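You operate a simulated robot arm through the tools that you are given. There is no shell and no other tool. Be economical: measure what you need, move in short steps, check, and stop when the job is done.

The job below is to be done with a simulated robot arm. You get a single attempt, and the scene is never put back.

JOB
Put the green pot on the round tray, give it 2 pumps of tamarind and lid it.
Fine: set it opposite the brown pot; turn it round to the yellow marker.

It is judged by the outcome, as a careful person would: the job done as asked, and still so three seconds after it is handed in. It fails if anything else is knocked over, pushed out of place, dropped, spilled or broken. Lids that push on must go on centred and level and be pressed home; caps that screw on are set level and turned clockwise until they are tight.

ROBOT AND FRAMES
A 6-joint arm with a two-finger parallel gripper, fixed in place. Base frame: the origin is at the foot of the arm, x ahead of it, y to its left, z up; the work surface is at about z = 760. Units: mm, rad, N and s.
With the tool pointing down near the work surface it reaches from about 260 to 680 mm from the base axis. Its first joint turns from -1.152 to 1.152 rad. Payload 2.9 kg.
Tool frame: the origin (TCP) lies between the finger pads and is the grasp point; the fingertips stand 30 mm ahead of it; z points along the fingers, y is the line along which they close. The gripper opens to 110 mm. The fingers are 20 mm wide and 10 mm thick; the gripper's body (48 by 112 mm) begins 55 mm behind the TCP.
Orientation is told as [roll, pitch, yaw] about the base's x, y, z axes, in that order, counted from this pose: with the fingers straight down and closing along the base's y, the tool's x points along the base's -x, its y along +y and its z along -z.

CONTROLS
- The arm moves only by the tool nudge_tool. Its arguments are lists of equal length, an entry for each row: "dp": the shift along the tool's x, y, z in mm, a list of three; "delta_rot": the turn, a rotation vector about the tool's x, y, z in rad, a list of three; "hand": the gripper command, from -1 (fully open) to 1 (shut), values between in proportion. In form: {"dp": [[tx, ty, tz], ...], "delta_rot": [[ax, ay, az], ...], "hand": [hand, ...]}. A call has 1 to 12 rows; each row shifts and turns the commanded pose from where the row before left it, along the tool's axes as they then stand. A row lasts 0.2 s, in which the tool goes at most 50 mm and 0.15 rad; a call with a longer step from one row to the next is refused whole, and so is a gripper value outside its range. Where a pose cannot be reached the arm comes as near as it can. A force on the tool above 40 N (or 10 N above the force at the start of the call, whichever is more), or a blocked arm, ends the call early, and 0.2 s more pass. The fingers move at their own pace (about 108 mm/s each) and stop on an object; they squeeze with about 38 N. The grip force told is the motor's: it shows also when the fingers shut on nothing. Time passes only in rows, and 0.2 s behind the last, so rows that do not move let the fingers close. The reply holds the time, the measured pose of the TCP, the force on the tool along the base axes, the opening and the grip force, in the units named above and with some noise.
- Cameras (640 x 400 px; columns grow to the right, rows downward): "scene" is fixed at [68.9, 418.9, 1382.4]; the picture's right is [-0.86, -0.50, 0.00], its down [-0.26, 0.46, -0.85] and it looks along [0.43, -0.73, -0.53] (base axes); focal length 290 px, centre (320, 200). "wrist" rides on the gripper at [72, 17, -103] in the tool frame; the picture's right is [-0.23, 0.97, 0.00], its down [-0.76, -0.18, -0.62] and it looks along [-0.61, -0.14, 0.78] (tool axes); focal length 222 px, centre (320, 200). There is no depth. A picture from a camera that has moved, and an enlarged one, comes with that camera's place and axes in the base frame and with its lens. The place of the scene camera against the robot may be out by one fixed shift of up to 12 mm in any direction.
- get_image(camera): a new picture of that camera. No time passes.
- zoom(camera, box): a new picture of the part [left, top, right, bottom] of that camera's present view, enlarged. No time passes.
- hand_in(): hands the job in; it is judged then, once.

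Go step by step. Nothing tells you positions but the pictures and the camera data: compare them with the known pose of the tool, close in by small moves and look again before you grip or let go. The budget is 120 turns and 84 pictures, counting those below and the enlarged ones. Unless the task says otherwise, let go and move clear before handing in, and close with one line.

The tools are called after "Request:" as a command line: name --argument value ..., lists and objects as JSON in quotes. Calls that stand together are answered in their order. nudge_tool: Moves the arm, as the interface text tells. Its arguments: {"type":"object","properties":{"dp":{"type":"array","items":{"type":"array","items":{"type":"number"}}},"delta_rot":{"type":"array","items":{"type":"array","items":{"type":"number"}}},"hand":{"type":"array","items":{"type":"number"}}},"required":["dp","delta_rot","hand"]} The other tools are called the same way: get_image (camera) takes a picture; zoom (camera, box) takes an enlarged picture of a part of a camera's view; hand_in () hands the job in.

At the start:

```text
time_s: 0.0
position: [447.1, -99.1, 1170.0]
orientation: [0.0, -0.001, 0.0]
force: [0.9, 0.2, -0.2]
width: 110.4
gripper_force: 0.1
```

scene: 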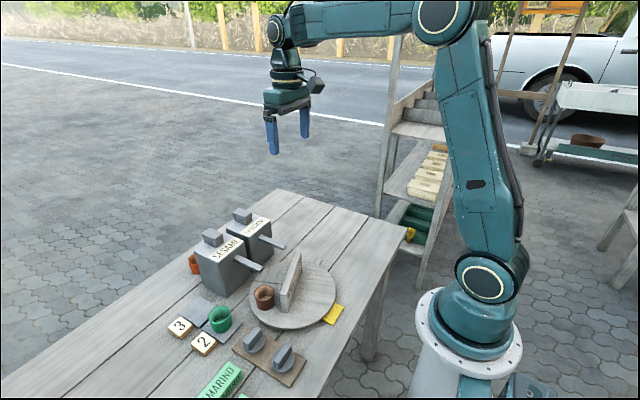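
wrist: 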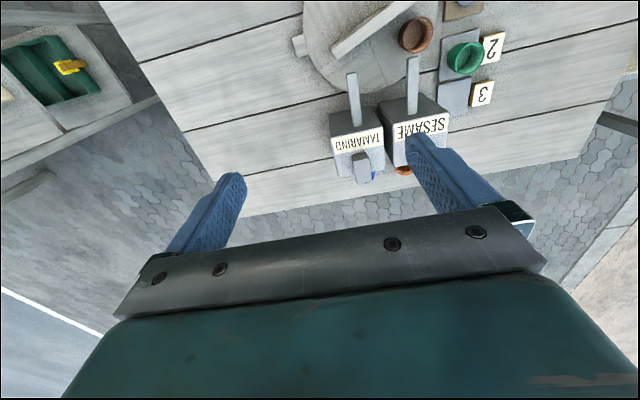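

I see a table with two pump dispensers (sesame, tamarind), a round turntable with a divider and brown pot, a yellow marker, a green pot on a mat, and two lids. I'll zoom in for detail.

Request:
zoom --camera "scene" --box '[160, 190, 360, 315]'

Request:
zoom --camera "scene" --box '[150, 275, 350, 400]'

Request:
zoom --camera "wrist" --box '[280, 0, 520, 190]'

```text
3.20 times, centred on (260, 252) of scene
camera zoom: at [68.9, 418.9, 1382.4], right [-0.86, -0.5, 0.0], down [-0.26, 0.46, -0.85], along [0.43, -0.73, -0.53], focal length 930 px, centre (512, 32)
```

zoom: 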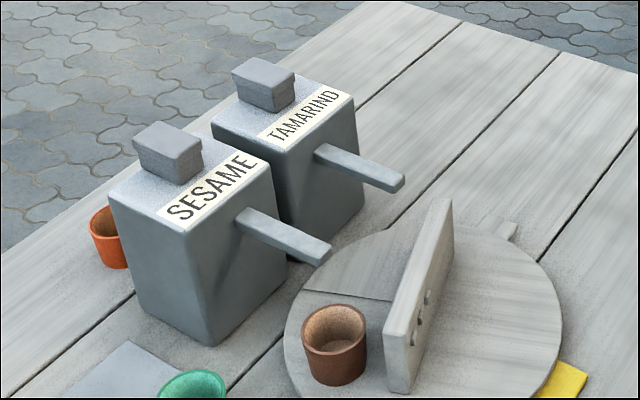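

```text
3.20 times, centred on (250, 338) of scene
camera zoom: at [68.9, 418.9, 1382.4], right [-0.86, -0.5, 0.0], down [-0.26, 0.46, -0.85], along [0.43, -0.73, -0.53], focal length 930 px, centre (544, -240)
```

zoom: 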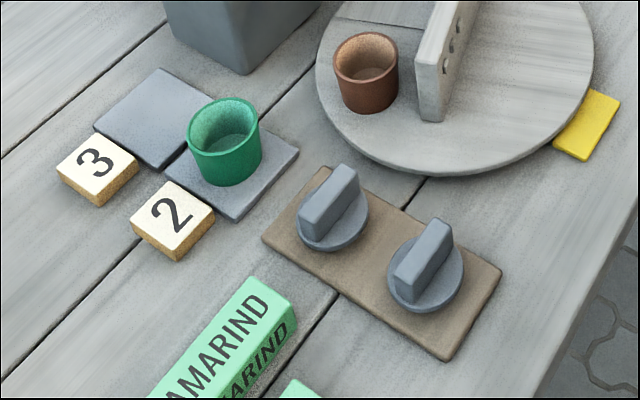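

```text
2.11 times, centred on (400, 95) of wrist
camera zoom: at [375.2, -81.8, 1273.0], right [0.23, 0.97, 0.0], down [0.76, -0.18, 0.62], along [0.61, -0.14, -0.78], focal length 468 px, centre (152, 421)
```

zoom: 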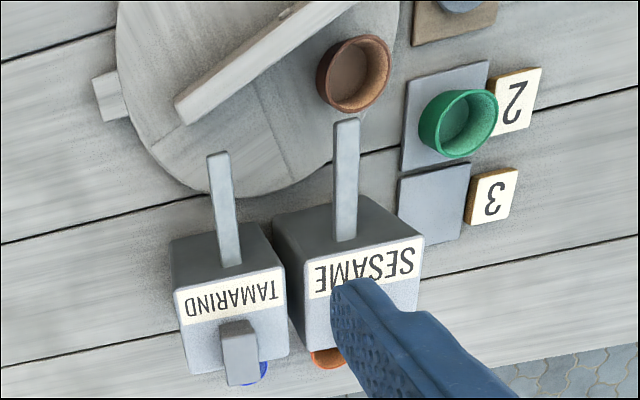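

The overview is clear but the tray's near side is cut off. I'll bring the arm back toward the base to see the whole table from the wrist camera.

Request:
nudge_tool --dp '[[45, 20, 0], [45, 20, 0], [45, 20, 0], [0, 20, 0]]' --delta_rot '[[0, 0, 0], [0, 0, 0], [0, 0, 0], [0, 0, 0]]' --hand '[-1, -1, -1, -1]'

Request:
get_image --camera "wrist"

```text
time_s: 1.0
position: [312.1, -19.2, 1170.9]
orientation: [-0.001, 0.0, 0.0]
force: [-0.7, -0.5, -0.6]
width: 109.9
gripper_force: 0.1
```

```text
78 pictures are left
camera wrist: at [239.4, -1.5, 1273.4], right [0.23, 0.97, 0.0], down [0.76, -0.18, 0.62], along [0.61, -0.14, -0.78], focal length 222 px, centre (320, 200)
```

wrist: 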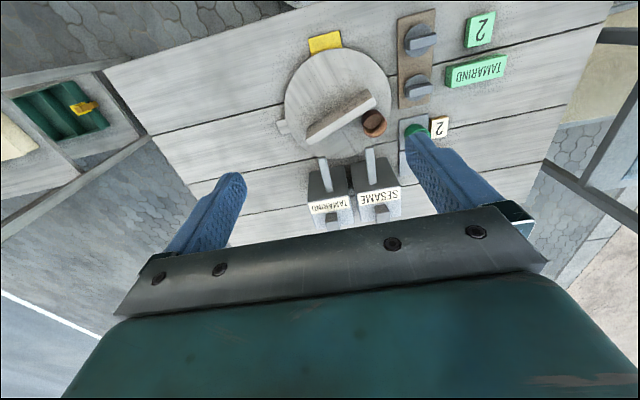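

Request:
zoom --camera "wrist" --box '[260, 0, 520, 162]'

Request:
zoom --camera "wrist" --box '[260, 20, 420, 120]'

Request:
zoom --camera "wrist" --box '[260, 120, 460, 245]'

```text
2.46 times, centred on (390, 81) of wrist
camera zoom: at [239.4, -1.5, 1273.4], right [0.23, 0.97, 0.0], down [0.76, -0.18, 0.62], along [0.61, -0.14, -0.78], focal length 547 px, centre (148, 493)
```

zoom: 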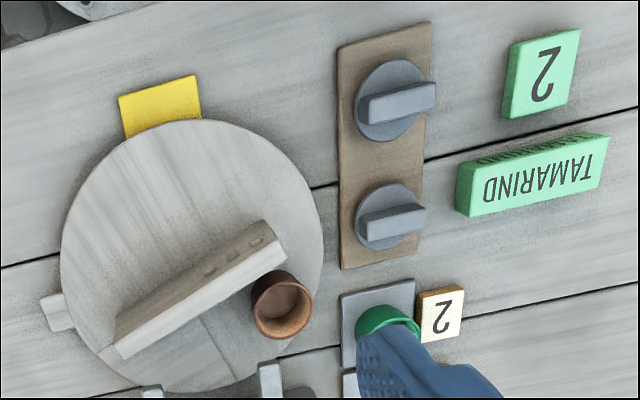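

```text
4.00 times, centred on (340, 70) of wrist
camera zoom: at [239.4, -1.5, 1273.4], right [0.23, 0.97, 0.0], down [0.76, -0.18, 0.62], along [0.61, -0.14, -0.78], focal length 888 px, centre (240, 720)
```

zoom: 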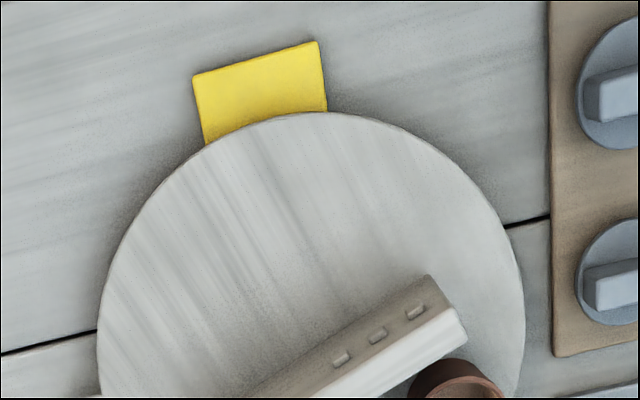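

```text
3.20 times, centred on (360, 182) of wrist
camera zoom: at [239.4, -1.5, 1273.4], right [0.23, 0.97, 0.0], down [0.76, -0.18, 0.62], along [0.61, -0.14, -0.78], focal length 711 px, centre (192, 256)
```

zoom: 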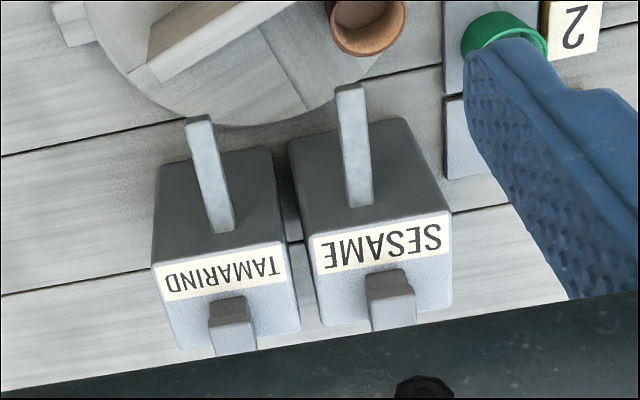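

The tray's centre is near (400, 4) with a radius of about 115, and the brown pot is at about 62° on it. The tamarind spout tip is near (465, -48) and the green pot near (484, 161). Next I'll look at the pot from above.

Request:
nudge_tool --dp '[[-28, 28, 20], [-28, 28, 25], [-28, 28, 25], [-28, 28, 25], [-28, 28, 25], [-14, 36, 25], [0, 0, 0]]' --delta_rot '[[0, 0, 0], [0, 0, 0], [0, 0, 0], [0, 0, 0], [0, 0, 0], [0, 0, 0], [0, 0, 0]]' --hand '[-1, -1, -1, -1, -1, -1, -1]'

Request:
get_image --camera "wrist"

Request:
zoom --camera "wrist" --box '[200, 0, 440, 150]'

```text
time_s: 2.6
position: [467.4, 158.9, 1026.0]
orientation: [-0.001, -0.001, 0.001]
force: [0.0, -0.4, 0.7]
width: 110.2
gripper_force: 0.0
```

```text
74 pictures are left
camera wrist: at [394.3, 176.2, 1128.2], right [0.23, 0.97, 0.0], down [0.76, -0.18, 0.62], along [0.61, -0.14, -0.78], focal length 222 px, centre (320, 200)
```

wrist: 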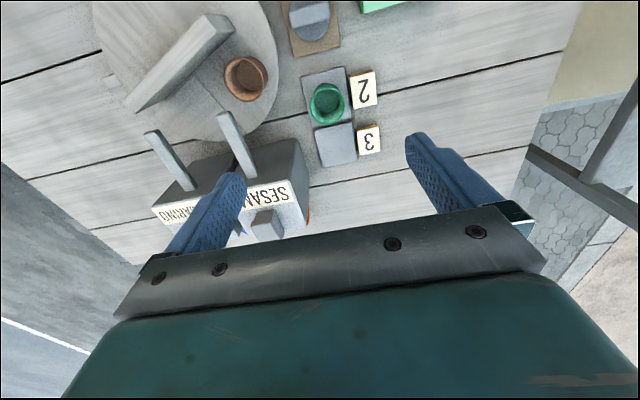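

```text
2.67 times, centred on (320, 75) of wrist
camera zoom: at [394.3, 176.2, 1128.2], right [0.23, 0.97, 0.0], down [0.76, -0.18, 0.62], along [0.61, -0.14, -0.78], focal length 592 px, centre (320, 533)
```

zoom: 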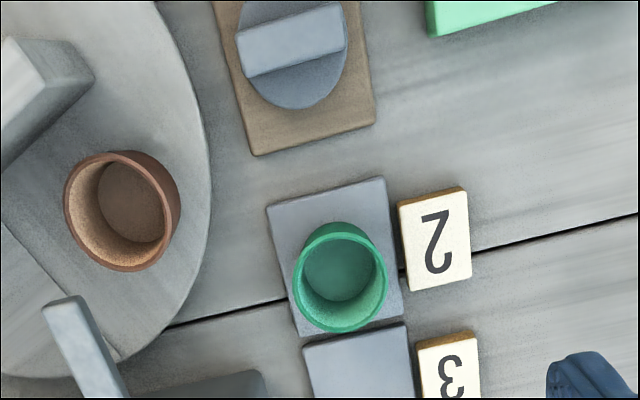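

The pot centre is about (484, 167) with its rim at z≈804 and about 48 mm wide. The "2" tile is close on the +y side, so I'll descend with a partial opening and check.

Request:
nudge_tool --dp '[[-8.5, 4, 40], [-8.5, 4, 40], [0, 0, 46], [0, 0, 0]]' --delta_rot '[[0, 0, 0], [0, 0, 0], [0, 0, 0], [0, 0, 0]]' --hand '[-0.2, -0.2, -0.2, -0.2]'

Request:
get_image --camera "wrist"

Request:
zoom --camera "scene" --box '[140, 200, 340, 325]'

```text
time_s: 3.6
position: [483.0, 164.6, 899.2]
orientation: [-0.001, 0.002, 0.0]
force: [1.1, 0.3, -0.9]
width: 65.8
gripper_force: 0.0
```

```text
72 pictures are left
camera wrist: at [411.6, 182.6, 1002.0], right [0.23, 0.97, 0.0], down [0.76, -0.18, 0.62], along [0.61, -0.14, -0.78], focal length 222 px, centre (320, 200)
```

wrist: 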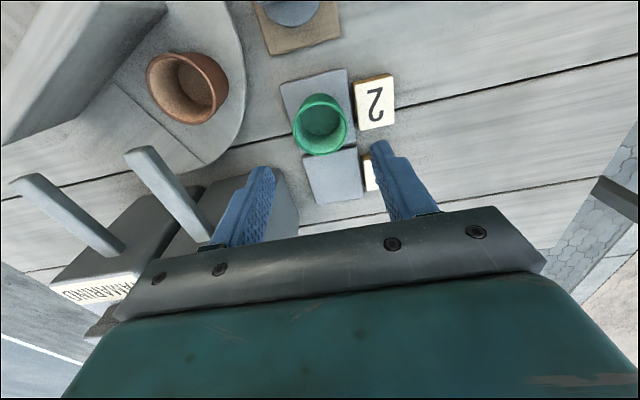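

```text
3.20 times, centred on (240, 262) of scene
camera zoom: at [68.9, 418.9, 1382.4], right [-0.86, -0.5, 0.0], down [-0.26, 0.46, -0.85], along [0.43, -0.73, -0.53], focal length 930 px, centre (576, 0)
```

zoom: 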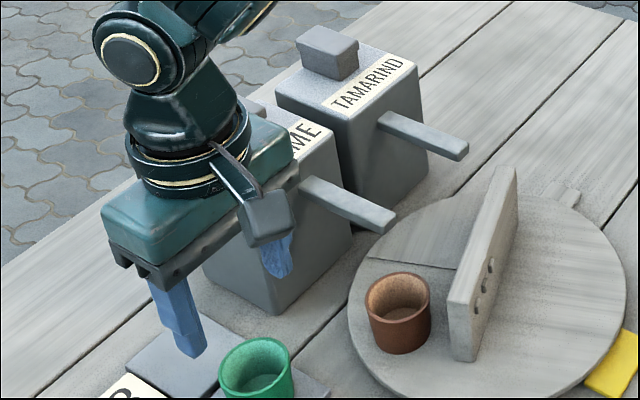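

The pot centre checks out at (483.5, 166.5). I'll descend so the fingertips stay just above the tile, then close.

Request:
nudge_tool --dp '[[0, 2, 30], [0, 0, 30], [0, 0, 20], [0, 0, 11], [0, 0, 0]]' --delta_rot '[[0, 0, 0], [0, 0, 0], [0, 0, 0], [0, 0, 0], [0, 0, 0]]' --hand '[-0.16, -0.16, -0.16, -0.16, -0.16]'

Request:
zoom --camera "wrist" --box '[180, 20, 500, 220]'

Request:
zoom --camera "scene" --box '[140, 230, 300, 330]'

```text
time_s: 4.8
position: [482.3, 166.0, 807.3]
orientation: [0.001, -0.001, 0.0]
force: [0.2, -0.2, -0.8]
width: 64.0
gripper_force: 0.0
```

```text
2.00 times, centred on (340, 120) of wrist
camera zoom: at [411.2, 184.7, 910.9], right [0.23, 0.97, 0.0], down [0.76, -0.18, 0.62], along [0.61, -0.14, -0.78], focal length 444 px, centre (280, 360)
```

zoom: 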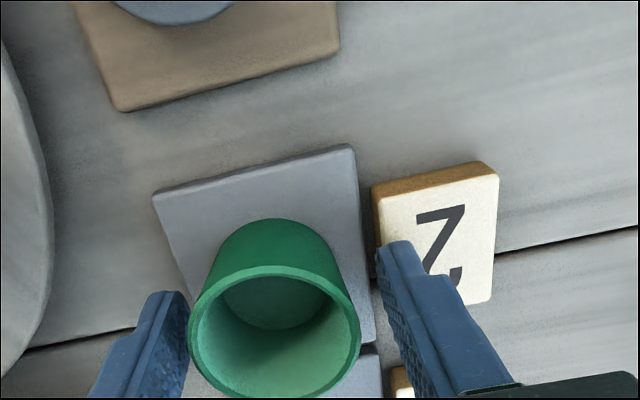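

```text
4.00 times, centred on (220, 280) of scene
camera zoom: at [68.9, 418.9, 1382.4], right [-0.86, -0.5, 0.0], down [-0.26, 0.46, -0.85], along [0.43, -0.73, -0.53], focal length 1162 px, centre (720, -120)
```

zoom: 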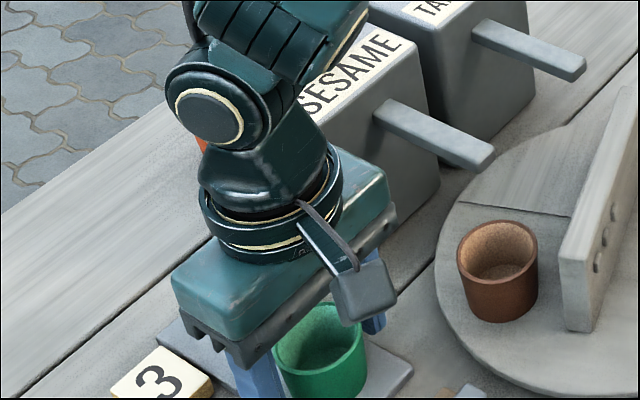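

The fingers straddle the pot, so I'll close the gripper.

Request:
nudge_tool --dp '[[-1, 0, 0], [0, 0, 0], [0, 0, 0], [0, 0, 0]]' --delta_rot '[[0, 0, 0], [0, 0, 0], [0, 0, 0], [0, 0, 0]]' --hand '[0.3, 1, 1, 1]'

Request:
nudge_tool --dp '[[0, 0, -20], [0, 0, -40], [0, 0, -40]]' --delta_rot '[[0, 0, 0], [0, 0, 0], [0, 0, 0]]' --hand '[1, 1, 1]'

Request:
get_image --camera "wrist"

Request:
zoom --camera "scene" --box '[140, 190, 380, 340]'

```text
time_s: 5.8
position: [484.5, 167.3, 808.1]
orientation: [0.0, 0.0, 0.0]
force: [-0.2, 0.4, 0.5]
width: 44.9
gripper_force: 37.3
```

```text
time_s: 6.6
position: [485.6, 167.1, 908.1]
orientation: [0.0, 0.002, 0.001]
force: [-0.8, 0.4, 0.3]
width: 0.1
gripper_force: 37.6
```

```text
68 pictures are left
camera wrist: at [412.4, 184.9, 1011.2], right [0.23, 0.97, 0.0], down [0.76, -0.18, 0.62], along [0.61, -0.14, -0.78], focal length 222 px, centre (320, 200)
```

wrist: 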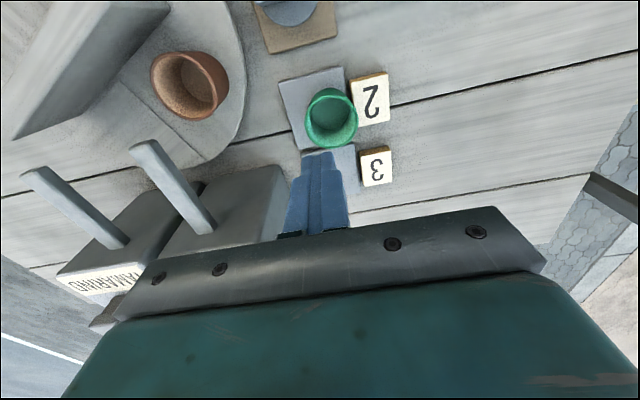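

```text
2.67 times, centred on (260, 265) of scene
camera zoom: at [68.9, 418.9, 1382.4], right [-0.86, -0.5, 0.0], down [-0.26, 0.46, -0.85], along [0.43, -0.73, -0.53], focal length 775 px, centre (480, 27)
```

zoom: 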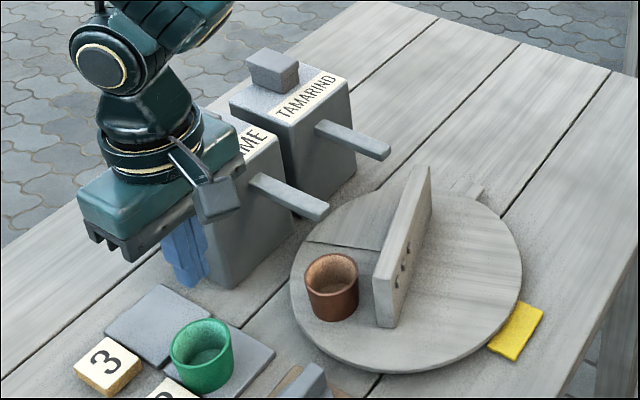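

The grip slipped off during the lift: the pot is still upright but has shifted towards the tile. I'll look closely before regripping lower with the tool turned 90°.

Request:
zoom --camera "wrist" --box '[250, 40, 410, 190]'

Request:
zoom --camera "scene" --box '[160, 280, 260, 360]'

```text
2.67 times, centred on (330, 115) of wrist
camera zoom: at [412.4, 184.9, 1011.2], right [0.23, 0.97, 0.0], down [0.76, -0.18, 0.62], along [0.61, -0.14, -0.78], focal length 592 px, centre (293, 427)
```

zoom: 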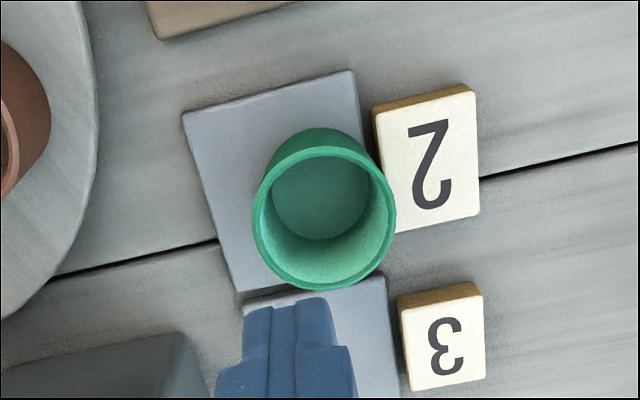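

```text
5.00 times, centred on (210, 320) of scene
camera zoom: at [68.9, 418.9, 1382.4], right [-0.86, -0.5, 0.0], down [-0.26, 0.46, -0.85], along [0.43, -0.73, -0.53], focal length 1453 px, centre (870, -400)
```

zoom: 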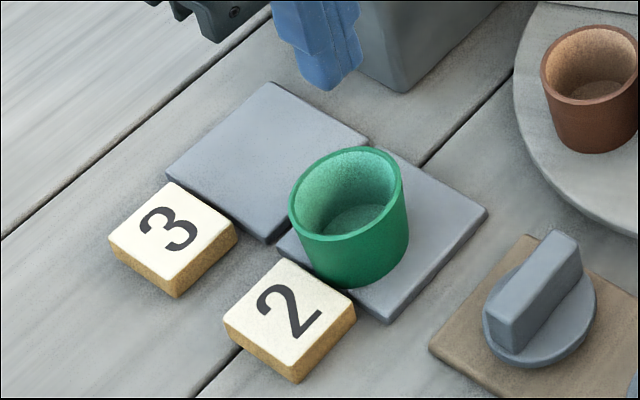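

The pot stands upright on the mat's edge, about (485, 179). I'll turn the tool by −90° yaw so the fingers close along x.

Request:
nudge_tool --dp '[[0, 0, 0], [0, 0, 0], [0, 0, 0], [0, 0, 0], [0, 0, 0], [0, 0, 0], [0, 0, 0], [0, 0, 0], [0, 0, 0], [0, 0, 0], [0, 0, 0], [12, 0, 0]]' --delta_rot '[[0, 0, 0.1428], [0, 0, 0.1428], [0, 0, 0.1428], [0, 0, 0.1428], [0, 0, 0.1428], [0, 0, 0.1428], [0, 0, 0.1428], [0, 0, 0.1428], [0, 0, 0.1428], [0, 0, 0.1428], [0, 0, 0.1428], [0, 0, 0]]' --hand '[-0.25, -0.25, -0.25, -0.25, -0.25, -0.25, -0.25, -0.25, -0.25, -0.25, -0.25, -0.25]'

Request:
get_image --camera "wrist"

```text
time_s: 9.2
position: [484.4, 179.3, 907.4]
orientation: [0.001, 0.0, -1.572]
force: [0.2, 0.1, 0.0]
width: 68.8
gripper_force: 0.2
```

```text
64 pictures are left
camera wrist: at [501.5, 251.7, 1010.7], right [0.97, -0.23, 0.0], down [-0.18, -0.76, 0.62], along [-0.14, -0.61, -0.78], focal length 222 px, centre (320, 200)
```

wrist: 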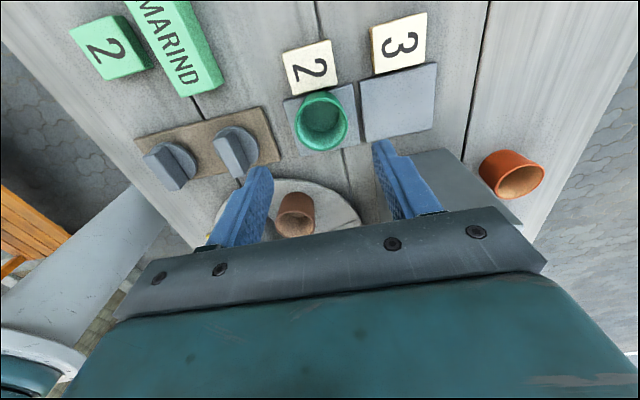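

The pot is at about (487, 181), so I'll descend and check.

Request:
nudge_tool --dp '[[1, 2, 30], [0, 0, 30], [0, 0, 25], [0, 0, 22], [0, 0, 0]]' --delta_rot '[[0, 0, 0], [0, 0, 0], [0, 0, 0], [0, 0, 0], [0, 0, 0]]' --hand '[-0.25, -0.25, -0.25, -0.25, -0.25]'

Request:
get_image --camera "wrist"

Request:
zoom --camera "scene" --box '[140, 250, 300, 350]'

```text
time_s: 10.4
position: [485.8, 178.9, 800.5]
orientation: [-0.001, 0.0, -1.569]
force: [-0.3, 0.6, 0.6]
width: 68.6
gripper_force: 0.0
```

```text
63 pictures are left
camera wrist: at [502.8, 252.0, 903.8], right [0.97, -0.23, 0.0], down [-0.18, -0.76, 0.62], along [-0.14, -0.61, -0.78], focal length 222 px, centre (320, 200)
```

wrist: 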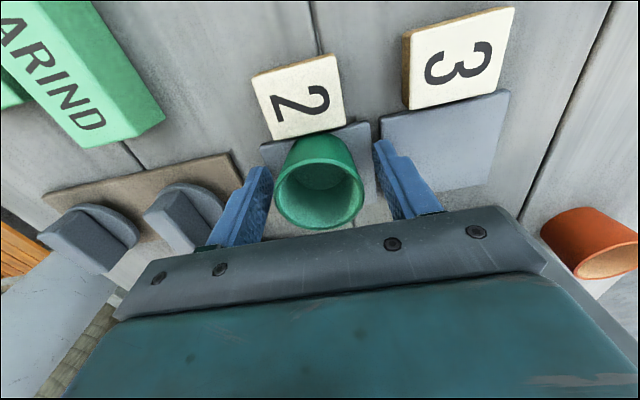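

```text
4.00 times, centred on (220, 300) of scene
camera zoom: at [68.9, 418.9, 1382.4], right [-0.86, -0.5, 0.0], down [-0.26, 0.46, -0.85], along [0.43, -0.73, -0.53], focal length 1162 px, centre (720, -200)
```

zoom: 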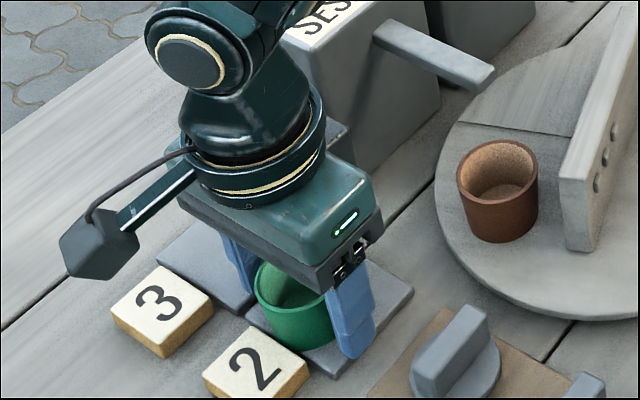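

The pot is centred between the pads, so I'll close and make a small test lift.

Request:
nudge_tool --dp '[[0, 0, 0], [0, 0, 0], [0, 0, 0], [0, 0, 0], [0, 0, 0]]' --delta_rot '[[0, 0, 0], [0, 0, 0], [0, 0, 0], [0, 0, 0], [0, 0, 0]]' --hand '[0.0, 0.5, 1, 1, 1]'

Request:
nudge_tool --dp '[[0, 0, -1], [0, 0, -2], [0, 0, -3], [0, 0, 0]]' --delta_rot '[[0, 0, 0], [0, 0, 0], [0, 0, 0], [0, 0, 0]]' --hand '[1, 1, 1, 1]'

Request:
get_image --camera "wrist"

```text
time_s: 11.6
position: [486.5, 179.4, 800.7]
orientation: [0.0, 0.0, -1.571]
force: [-0.4, 0.4, -0.5]
width: 44.6
gripper_force: 38.5
```

```text
time_s: 12.6
position: [485.9, 178.6, 806.2]
orientation: [0.0, 0.002, -1.572]
force: [-0.4, -0.2, -0.1]
width: 44.4
gripper_force: 38.8
```

```text
61 pictures are left
camera wrist: at [503.4, 252.6, 910.3], right [0.97, -0.23, 0.0], down [-0.18, -0.76, 0.62], along [-0.14, -0.61, -0.78], focal length 222 px, centre (320, 200)
```

wrist: 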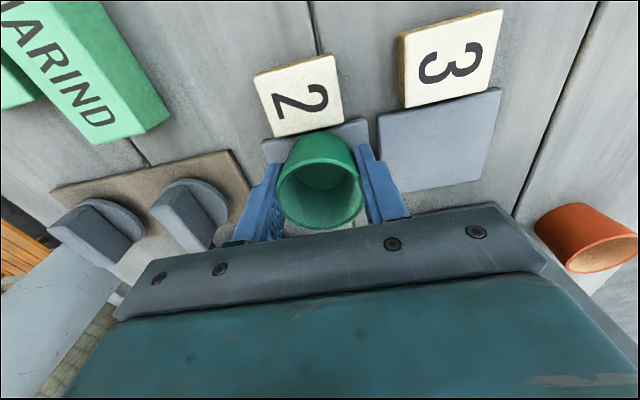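

The pot appears to move with the gripper, so I'll lift slowly.

Request:
nudge_tool --dp '[[0, 0, -4], [0, 0, -6], [0, 0, -8], [0, 0, -10], [0, 0, -10], [0, 0, -6], [0, 0, 0]]' --delta_rot '[[0, 0, 0], [0, 0, 0], [0, 0, 0], [0, 0, 0], [0, 0, 0], [0, 0, 0], [0, 0, 0]]' --hand '[1, 1, 1, 1, 1, 1, 1]'

Request:
get_image --camera "wrist"

```text
time_s: 14.2
position: [486.2, 179.1, 852.6]
orientation: [-0.001, 0.0, -1.571]
force: [0.3, -0.3, 0.1]
width: 44.6
gripper_force: 38.0
```

```text
60 pictures are left
camera wrist: at [503.3, 252.5, 954.6], right [0.97, -0.23, 0.0], down [-0.18, -0.76, 0.62], along [-0.14, -0.61, -0.78], focal length 222 px, centre (320, 200)
```

wrist: 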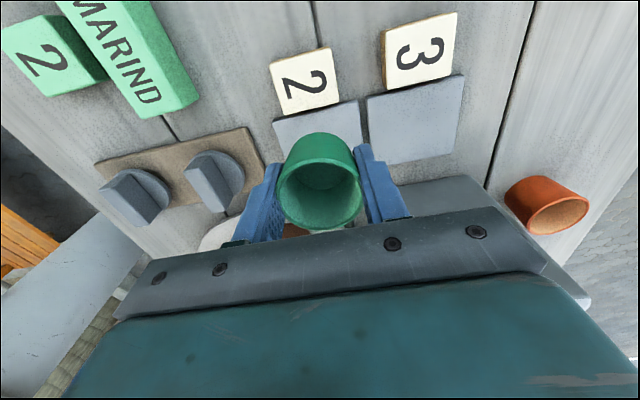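

The pot is held firmly. I'll raise it and move partway toward the tray for a precise look.

Request:
nudge_tool --dp '[[0, 0, -20], [0, 0, -30], [0, 0, -30], [0, 0, -30], [-10, -10, -10], [-20, -20, 0], [-20, -20, 0], [-20, -20, 0], [-20, -20, 0], [-20, -20, 0], [-10, -10, 0], [0, 0, 0]]' --delta_rot '[[0, 0, 0], [0, 0, 0], [0, 0, 0], [0, 0, 0], [0, 0, 0], [0, 0, 0], [0, 0, 0], [0, 0, 0], [0, 0, 0], [0, 0, 0], [0, 0, 0], [0, 0, 0]]' --hand '[1, 1, 1, 1, 1, 1, 1, 1, 1, 1, 1, 1]'

Request:
get_image --camera "wrist"

Request:
zoom --camera "scene" --box '[170, 190, 370, 340]'

```text
time_s: 16.8
position: [366.2, 59.1, 970.3]
orientation: [0.0, 0.001, -1.571]
force: [-1.0, -0.7, -0.4]
width: 45.0
gripper_force: 37.9
```

```text
59 pictures are left
camera wrist: at [382.8, 132.1, 1074.3], right [0.97, -0.23, 0.0], down [-0.18, -0.76, 0.62], along [-0.14, -0.61, -0.78], focal length 222 px, centre (320, 200)
```

wrist: 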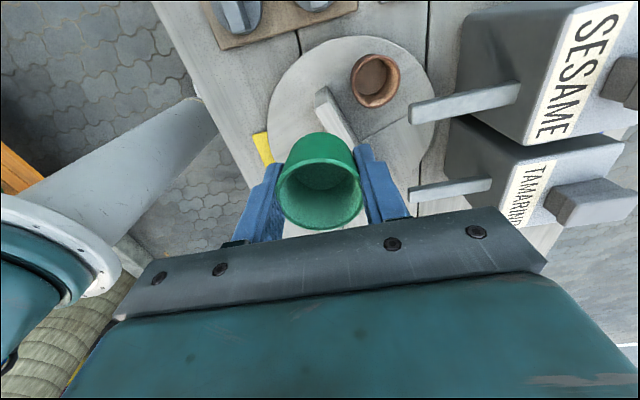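

```text
2.67 times, centred on (270, 265) of scene
camera zoom: at [68.9, 418.9, 1382.4], right [-0.86, -0.5, 0.0], down [-0.26, 0.46, -0.85], along [0.43, -0.73, -0.53], focal length 775 px, centre (453, 27)
```

zoom: 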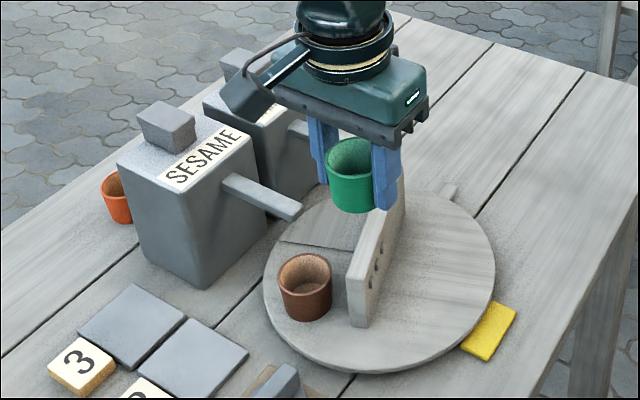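

Opposite of the brown pot works out to about (367, -65) on the tray. I'll move there and descend to a little above the tray.

Request:
nudge_tool --dp '[[-20, 0, 0], [-25, 0, 0], [-25, 0, 0], [-25, 1, 0], [-20, 0, 0], [-9, 0, 20], [0, 0, 30], [0, 0, 30], [0, 0, 30], [0, 0, 25], [0, 0, 15], [0, 0, 0]]' --delta_rot '[[0, 0, 0], [0, 0, 0], [0, 0, 0], [0, 0, 0], [0, 0, 0], [0, 0, 0], [0, 0, 0], [0, 0, 0], [0, 0, 0], [0, 0, 0], [0, 0, 0], [0, 0, 0]]' --hand '[1, 1, 1, 1, 1, 1, 1, 1, 1, 1, 1, 1]'

Request:
get_image --camera "wrist"

Request:
zoom --camera "scene" --box '[220, 210, 380, 310]'

```text
time_s: 19.4
position: [367.0, -64.7, 820.2]
orientation: [0.0, -0.001, -1.571]
force: [0.3, 0.1, -0.3]
width: 44.5
gripper_force: 37.5
```

```text
57 pictures are left
camera wrist: at [384.3, 8.3, 923.1], right [0.97, -0.23, 0.0], down [-0.18, -0.76, 0.62], along [-0.14, -0.61, -0.78], focal length 222 px, centre (320, 200)
```

wrist: 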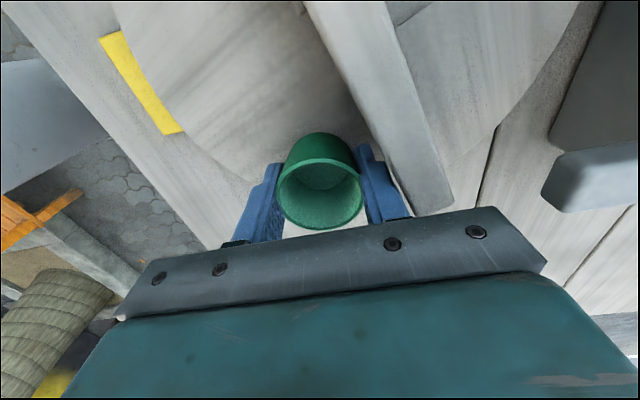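

```text
4.00 times, centred on (300, 260) of scene
camera zoom: at [68.9, 418.9, 1382.4], right [-0.86, -0.5, 0.0], down [-0.26, 0.46, -0.85], along [0.43, -0.73, -0.53], focal length 1162 px, centre (400, -40)
```

zoom: 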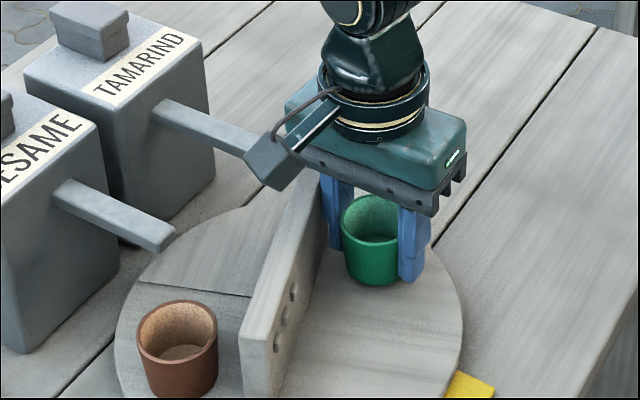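

The pot is lined up beside the wall. I'll lower in small steps until contact.

Request:
nudge_tool --dp '[[0, 0, 3], [0, 0, 3], [0, 0, 2], [0, 0, 0]]' --delta_rot '[[0, 0, 0], [0, 0, 0], [0, 0, 0], [0, 0, 0]]' --hand '[1, 1, 1, 1]'

Request:
zoom --camera "scene" --box '[280, 230, 360, 300]'

```text
time_s: 20.4
position: [367.0, -65.0, 812.3]
orientation: [-0.002, 0.001, -1.571]
force: [0.3, 0.4, -0.6]
width: 44.7
gripper_force: 38.1
```

```text
5.71 times, centred on (320, 265) of scene
camera zoom: at [68.9, 418.9, 1382.4], right [-0.86, -0.5, 0.0], down [-0.26, 0.46, -0.85], along [0.43, -0.73, -0.53], focal length 1660 px, centre (320, -171)
```

zoom: 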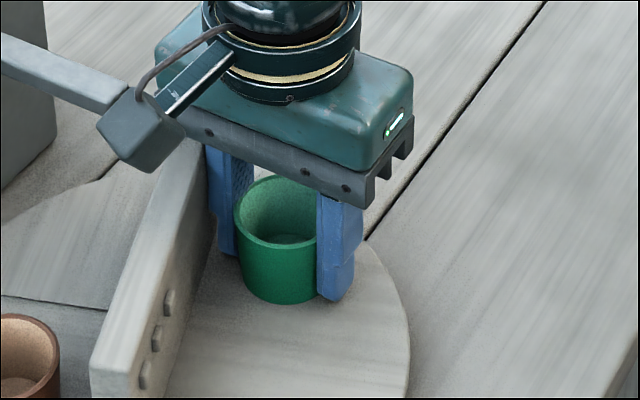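

Request:
nudge_tool --dp '[[0, 0, 1.5], [0, 0, 1.5], [0, 0, 1], [0, 0, 1]]' --delta_rot '[[0, 0, 0], [0, 0, 0], [0, 0, 0], [0, 0, 0]]' --hand '[1, 1, 1, 1]'

```text
time_s: 21.3
position: [368.4, -64.1, 809.5]
orientation: [0.004, -0.002, -1.573]
force: [-1.5, 0.3, 7.2]
width: 44.6
gripper_force: 37.9
stopped in row 4: the force on the tool passed its limit (the readings are from after the stop); the commanded pose is now the measured one
```

The pot touched the tray at TCP z≈809.5. I'll ease off slightly, open a little and withdraw upward.

Request:
nudge_tool --dp '[[0, 0, -0.7], [0, 0, 0], [0, 0, 0], [0, 0, 0], [0, 0, -10], [0, 0, -20], [0, 0, -30], [0, 0, -40]]' --delta_rot '[[0, 0, 0], [0, 0, 0], [0, 0, 0], [0, 0, 0], [0, 0, 0], [0, 0, 0], [0, 0, 0], [0, 0, 0]]' --hand '[1, 0.1, -0.08, -0.1, -0.1, -0.1, -0.1, -0.1]'

Request:
get_image --camera "wrist"

Request:
zoom --camera "scene" --box '[220, 230, 380, 330]'

```text
time_s: 23.1
position: [368.7, -65.1, 910.7]
orientation: [0.005, 0.0, -1.571]
force: [-0.5, -0.8, -0.2]
width: 60.3
gripper_force: 0.0
```

```text
54 pictures are left
camera wrist: at [384.9, 8.8, 1014.2], right [0.97, -0.23, 0.0], down [-0.18, -0.76, 0.62], along [-0.14, -0.61, -0.78], focal length 222 px, centre (320, 200)
```

wrist: 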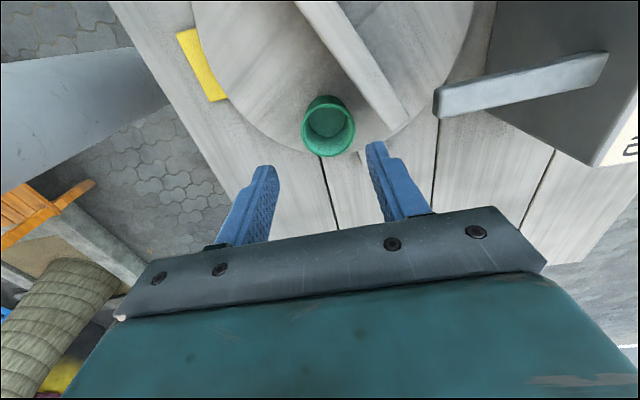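

```text
4.00 times, centred on (300, 280) of scene
camera zoom: at [68.9, 418.9, 1382.4], right [-0.86, -0.5, 0.0], down [-0.26, 0.46, -0.85], along [0.43, -0.73, -0.53], focal length 1162 px, centre (400, -120)
```

zoom: 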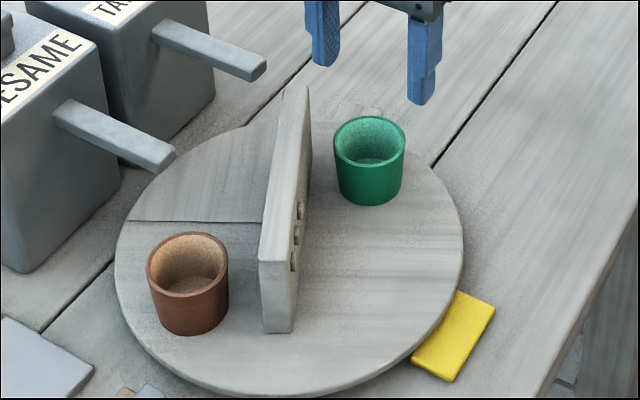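

The green pot is standing on the tray, which turns freely and swung a few degrees with both pots. Next I'll align the gripper over the divider wall so I can turn the tray by its centre.

Request:
nudge_tool --dp '[[17, 7.5, -15], [17, 7.5, -15], [17, 7.5, -15], [17, 7.5, 0], [0, 0, 0]]' --delta_rot '[[0, 0, 0], [0, 0, -0.12], [0, 0, -0.13], [0, 0, -0.13], [0, 0, -0.13]]' --hand '[-0.1, -0.1, -0.1, -0.1, -0.1]'

Request:
get_image --camera "wrist"

```text
time_s: 24.3
position: [391.5, 5.2, 955.4]
orientation: [0.002, -0.004, -1.057]
force: [0.4, -0.1, 0.6]
width: 60.4
gripper_force: 0.0
```

```text
52 pictures are left
camera wrist: at [370.9, 78.3, 1058.9], right [0.96, 0.28, 0.0], down [0.22, -0.75, 0.62], along [0.18, -0.6, -0.78], focal length 222 px, centre (320, 200)
```

wrist: 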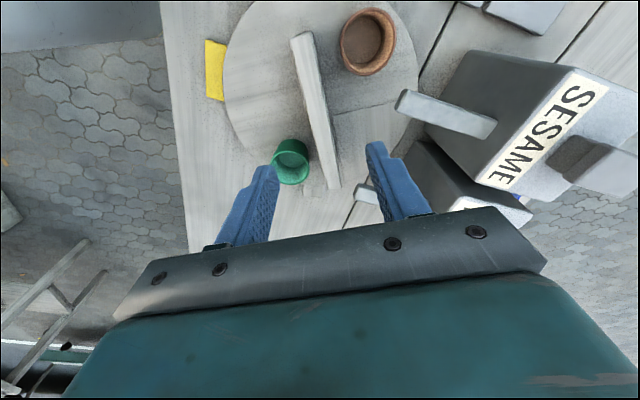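

By midpoint of the two pots and tray edges, the tray centre is about (396, 4), and the wall's line runs at ~118°. I'll descend over the wall's middle, fingers straddling it.

Request:
nudge_tool --dp '[[-4.3, 1.7, 25], [0, 0, 30], [0, 0, 25], [0, 0, 10], [0, 0, 0]]' --delta_rot '[[0, 0, 0.025], [0, 0, 0], [0, 0, 0], [0, 0, 0], [0, 0, 0]]' --hand '[-0.1, -0.1, -0.1, -0.1, -0.1]'

Request:
get_image --camera "wrist"

Request:
zoom --camera "scene" --box '[210, 190, 370, 330]'

```text
time_s: 25.5
position: [396.5, 1.9, 864.9]
orientation: [0.003, -0.002, -1.085]
force: [-0.6, -0.4, -0.5]
width: 60.2
gripper_force: 0.0
```

```text
51 pictures are left
camera wrist: at [376.7, 75.2, 968.5], right [0.97, 0.25, 0.0], down [0.2, -0.76, 0.62], along [0.16, -0.6, -0.78], focal length 222 px, centre (320, 200)
```

wrist: 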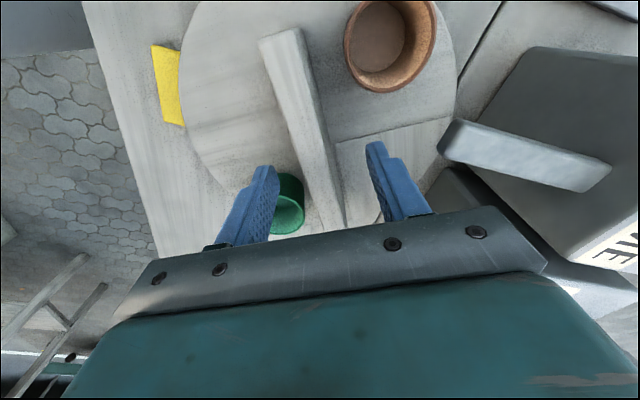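

```text
2.86 times, centred on (290, 260) of scene
camera zoom: at [68.9, 418.9, 1382.4], right [-0.86, -0.5, 0.0], down [-0.26, 0.46, -0.85], along [0.43, -0.73, -0.53], focal length 830 px, centre (406, 29)
```

zoom: 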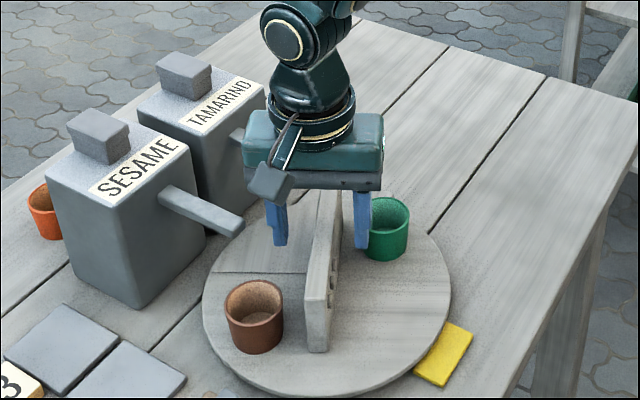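

The fingers straddle the wall clear of both pots, so I'll descend and grip.

Request:
nudge_tool --dp '[[0, 0, 12], [0, 0, 10], [0, 0, 0], [0, 0, 0], [0, 0, 0], [0, 0, 0], [0, 0, 0]]' --delta_rot '[[0, 0, 0], [0, 0, 0], [0, 0, 0], [0, 0, 0], [0, 0, 0], [0, 0, 0], [0, 0, 0]]' --hand '[-0.1, -0.1, 0.2, 0.5, 0.7, 1, 1]'

Request:
zoom --camera "scene" --box '[210, 190, 370, 330]'

```text
time_s: 27.1
position: [394.3, 1.7, 842.8]
orientation: [-0.001, -0.001, -1.087]
force: [-14.5, -8.2, 2.3]
width: 18.0
gripper_force: 44.6
```

```text
2.86 times, centred on (290, 260) of scene
camera zoom: at [68.5, 418.7, 1382.4], right [-0.86, -0.5, 0.0], down [-0.26, 0.46, -0.85], along [0.43, -0.73, -0.53], focal length 830 px, centre (406, 29)
```

zoom: 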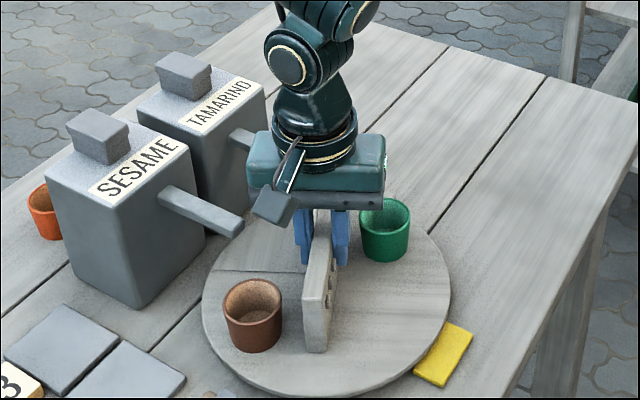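

The wall is gripped (18 mm thick), and the side force shows it lies about 3 mm off my command. I'll relieve that and begin turning counter-clockwise slowly.

Request:
nudge_tool --dp '[[0, -2.5, 0], [0, 0, 0]]' --delta_rot '[[0, 0, 0], [0, 0, 0]]' --hand '[1, 1]'

Request:
nudge_tool --dp '[[0, 0, 0], [0, 0, 0], [0, 0, 0], [0, 0, 0], [0, 0, 0]]' --delta_rot '[[0, 0, -0.05], [0, 0, -0.08], [0, 0, -0.08], [0, 0, -0.05], [0, 0, 0]]' --hand '[1, 1, 1, 1, 1]'

Request:
zoom --camera "scene" --box '[210, 190, 370, 330]'

```text
time_s: 27.7
position: [395.1, 1.3, 843.4]
orientation: [0.004, -0.001, -1.086]
force: [1.9, -2.7, -15.2]
width: 18.0
gripper_force: 45.1
```

```text
time_s: 28.9
position: [393.4, 1.7, 843.4]
orientation: [0.002, -0.004, -0.827]
force: [5.6, -1.5, -24.5]
width: 17.7
gripper_force: 44.5
```

```text
2.86 times, centred on (290, 260) of scene
camera zoom: at [69.4, 418.8, 1382.4], right [-0.86, -0.5, 0.0], down [-0.27, 0.46, -0.85], along [0.43, -0.73, -0.53], focal length 830 px, centre (406, 29)
```

zoom: 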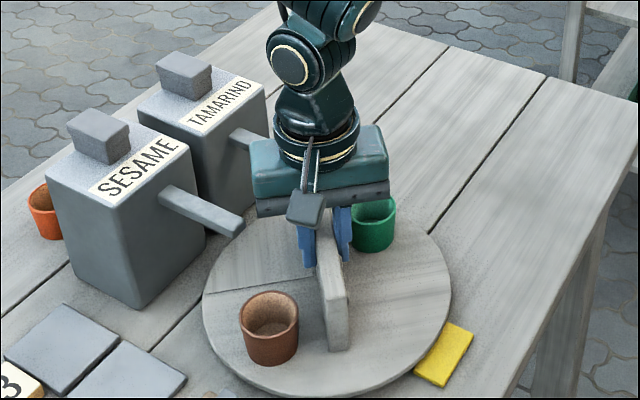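

The tray turns cleanly with both pots. The tamarind spout tip sits at about (452, -45), so about 0.92 rad more is needed. I'll continue.

Request:
nudge_tool --dp '[[0, 0, 0.5], [0, 0, 0], [0, 0, 0], [0, 0, 0], [0, 0, 0], [0, 0, 0]]' --delta_rot '[[0, 0, -0.05], [0, 0, -0.09], [0, 0, -0.09], [0, 0, -0.09], [0, 0, -0.05], [0, 0, 0]]' --hand '[1, 1, 1, 1, 1, 1]'

Request:
nudge_tool --dp '[[0, 0, 0], [0, 0, 0], [0, 0, 0], [0, 0, 0], [0, 0, 0], [0, 0, 0], [0, 0, 0], [0, 0, 0]]' --delta_rot '[[0, 0, -0.05], [0, 0, -0.09], [0, 0, -0.09], [0, 0, -0.09], [0, 0, -0.09], [0, 0, -0.09], [0, 0, -0.05], [0, 0, 0]]' --hand '[1, 1, 1, 1, 1, 1, 1, 1]'

Request:
zoom --camera "scene" --box '[210, 190, 370, 330]'

Request:
get_image --camera "wrist"

```text
time_s: 30.3
position: [393.1, 0.3, 842.9]
orientation: [0.0, -0.005, -0.456]
force: [-2.0, -8.6, 2.5]
width: 17.9
gripper_force: 44.8
```

```text
time_s: 32.1
position: [393.5, 0.7, 842.9]
orientation: [-0.002, -0.005, 0.094]
force: [-6.6, -20.8, 7.3]
width: 17.8
gripper_force: 45.0
```

```text
2.86 times, centred on (290, 260) of scene
camera zoom: at [68.6, 418.4, 1382.6], right [-0.86, -0.5, 0.0], down [-0.26, 0.46, -0.85], along [0.43, -0.73, -0.53], focal length 830 px, centre (406, 29)
```

zoom: 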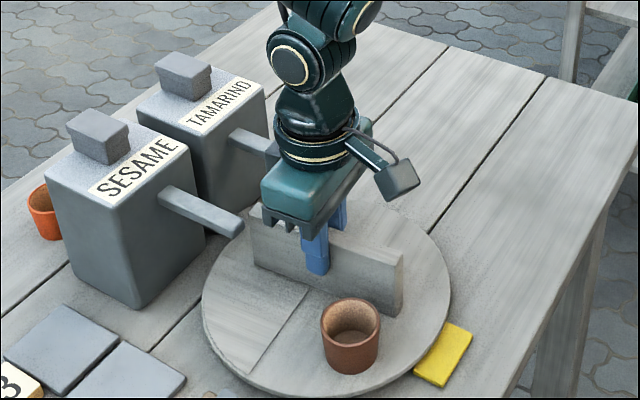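

```text
46 pictures are left
camera wrist: at [319.4, 11.1, 946.2], right [0.14, 0.99, 0.0], down [0.77, -0.1, 0.63], along [0.62, -0.09, -0.78], focal length 222 px, centre (320, 200)
```

wrist: 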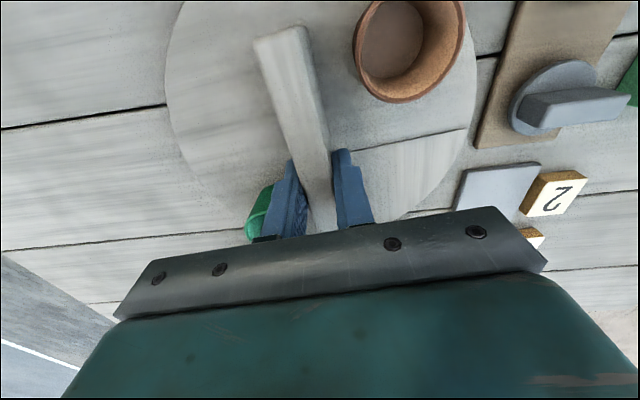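

The tray is turned so the green pot should be under the tamarind spout. I'll relieve side load, release and raise, then check alignment.

Request:
nudge_tool --dp '[[0, -2, 0], [0, 0, 0], [0, 0, 0], [0, 0, 0], [0, 0, 0], [0, 0, -20], [0, 0, -40], [0, 0, -40], [30, 0, -40], [30, 0, -10]]' --delta_rot '[[0, 0, 0], [0, 0, 0], [0, 0, 0], [0, 0, 0], [0, 0, 0], [0, 0, 0], [0, 0, 0], [0, 0, 0], [0, 0, 0], [0, 0, 0]]' --hand '[1, 0.6, 0.3, 0.2, 0.1, 0.1, 0.1, 0.1, 0.1, 0.1]'

Request:
get_image --camera "wrist"

Request:
zoom --camera "wrist" --box '[200, 20, 420, 180]'

Request:
zoom --camera "scene" --box '[200, 190, 360, 310]'

```text
time_s: 34.3
position: [333.8, -6.1, 993.0]
orientation: [-0.002, -0.004, 0.095]
force: [-0.5, 0.8, 0.3]
width: 49.6
gripper_force: 0.0
```

```text
45 pictures are left
camera wrist: at [259.5, 4.6, 1096.1], right [0.13, 0.99, 0.0], down [0.77, -0.1, 0.63], along [0.62, -0.08, -0.78], focal length 222 px, centre (320, 200)
```

wrist: 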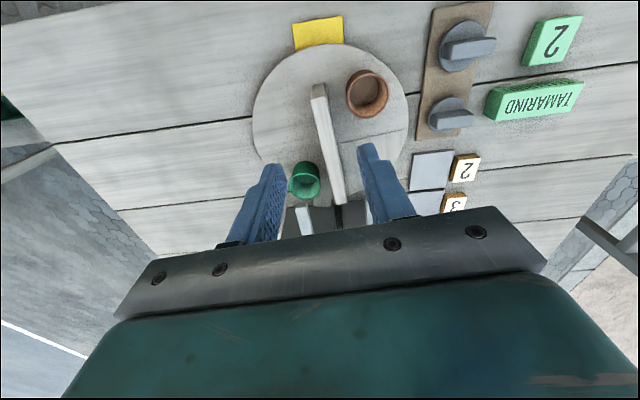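

```text
2.50 times, centred on (310, 100) of wrist
camera zoom: at [259.5, 4.6, 1096.1], right [0.13, 0.99, 0.0], down [0.77, -0.1, 0.63], along [0.62, -0.08, -0.78], focal length 555 px, centre (345, 450)
```

zoom: 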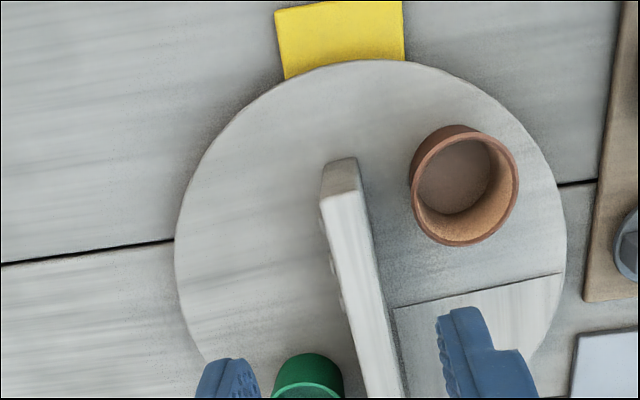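

```text
3.33 times, centred on (280, 250) of scene
camera zoom: at [68.9, 418.9, 1382.4], right [-0.86, -0.5, 0.0], down [-0.26, 0.46, -0.85], along [0.43, -0.73, -0.53], focal length 968 px, centre (453, 33)
```

zoom: 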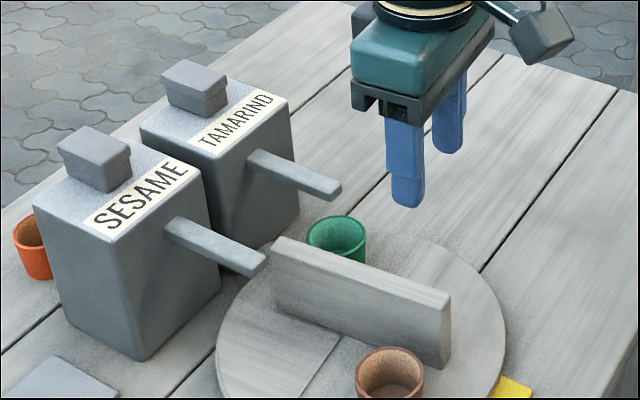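

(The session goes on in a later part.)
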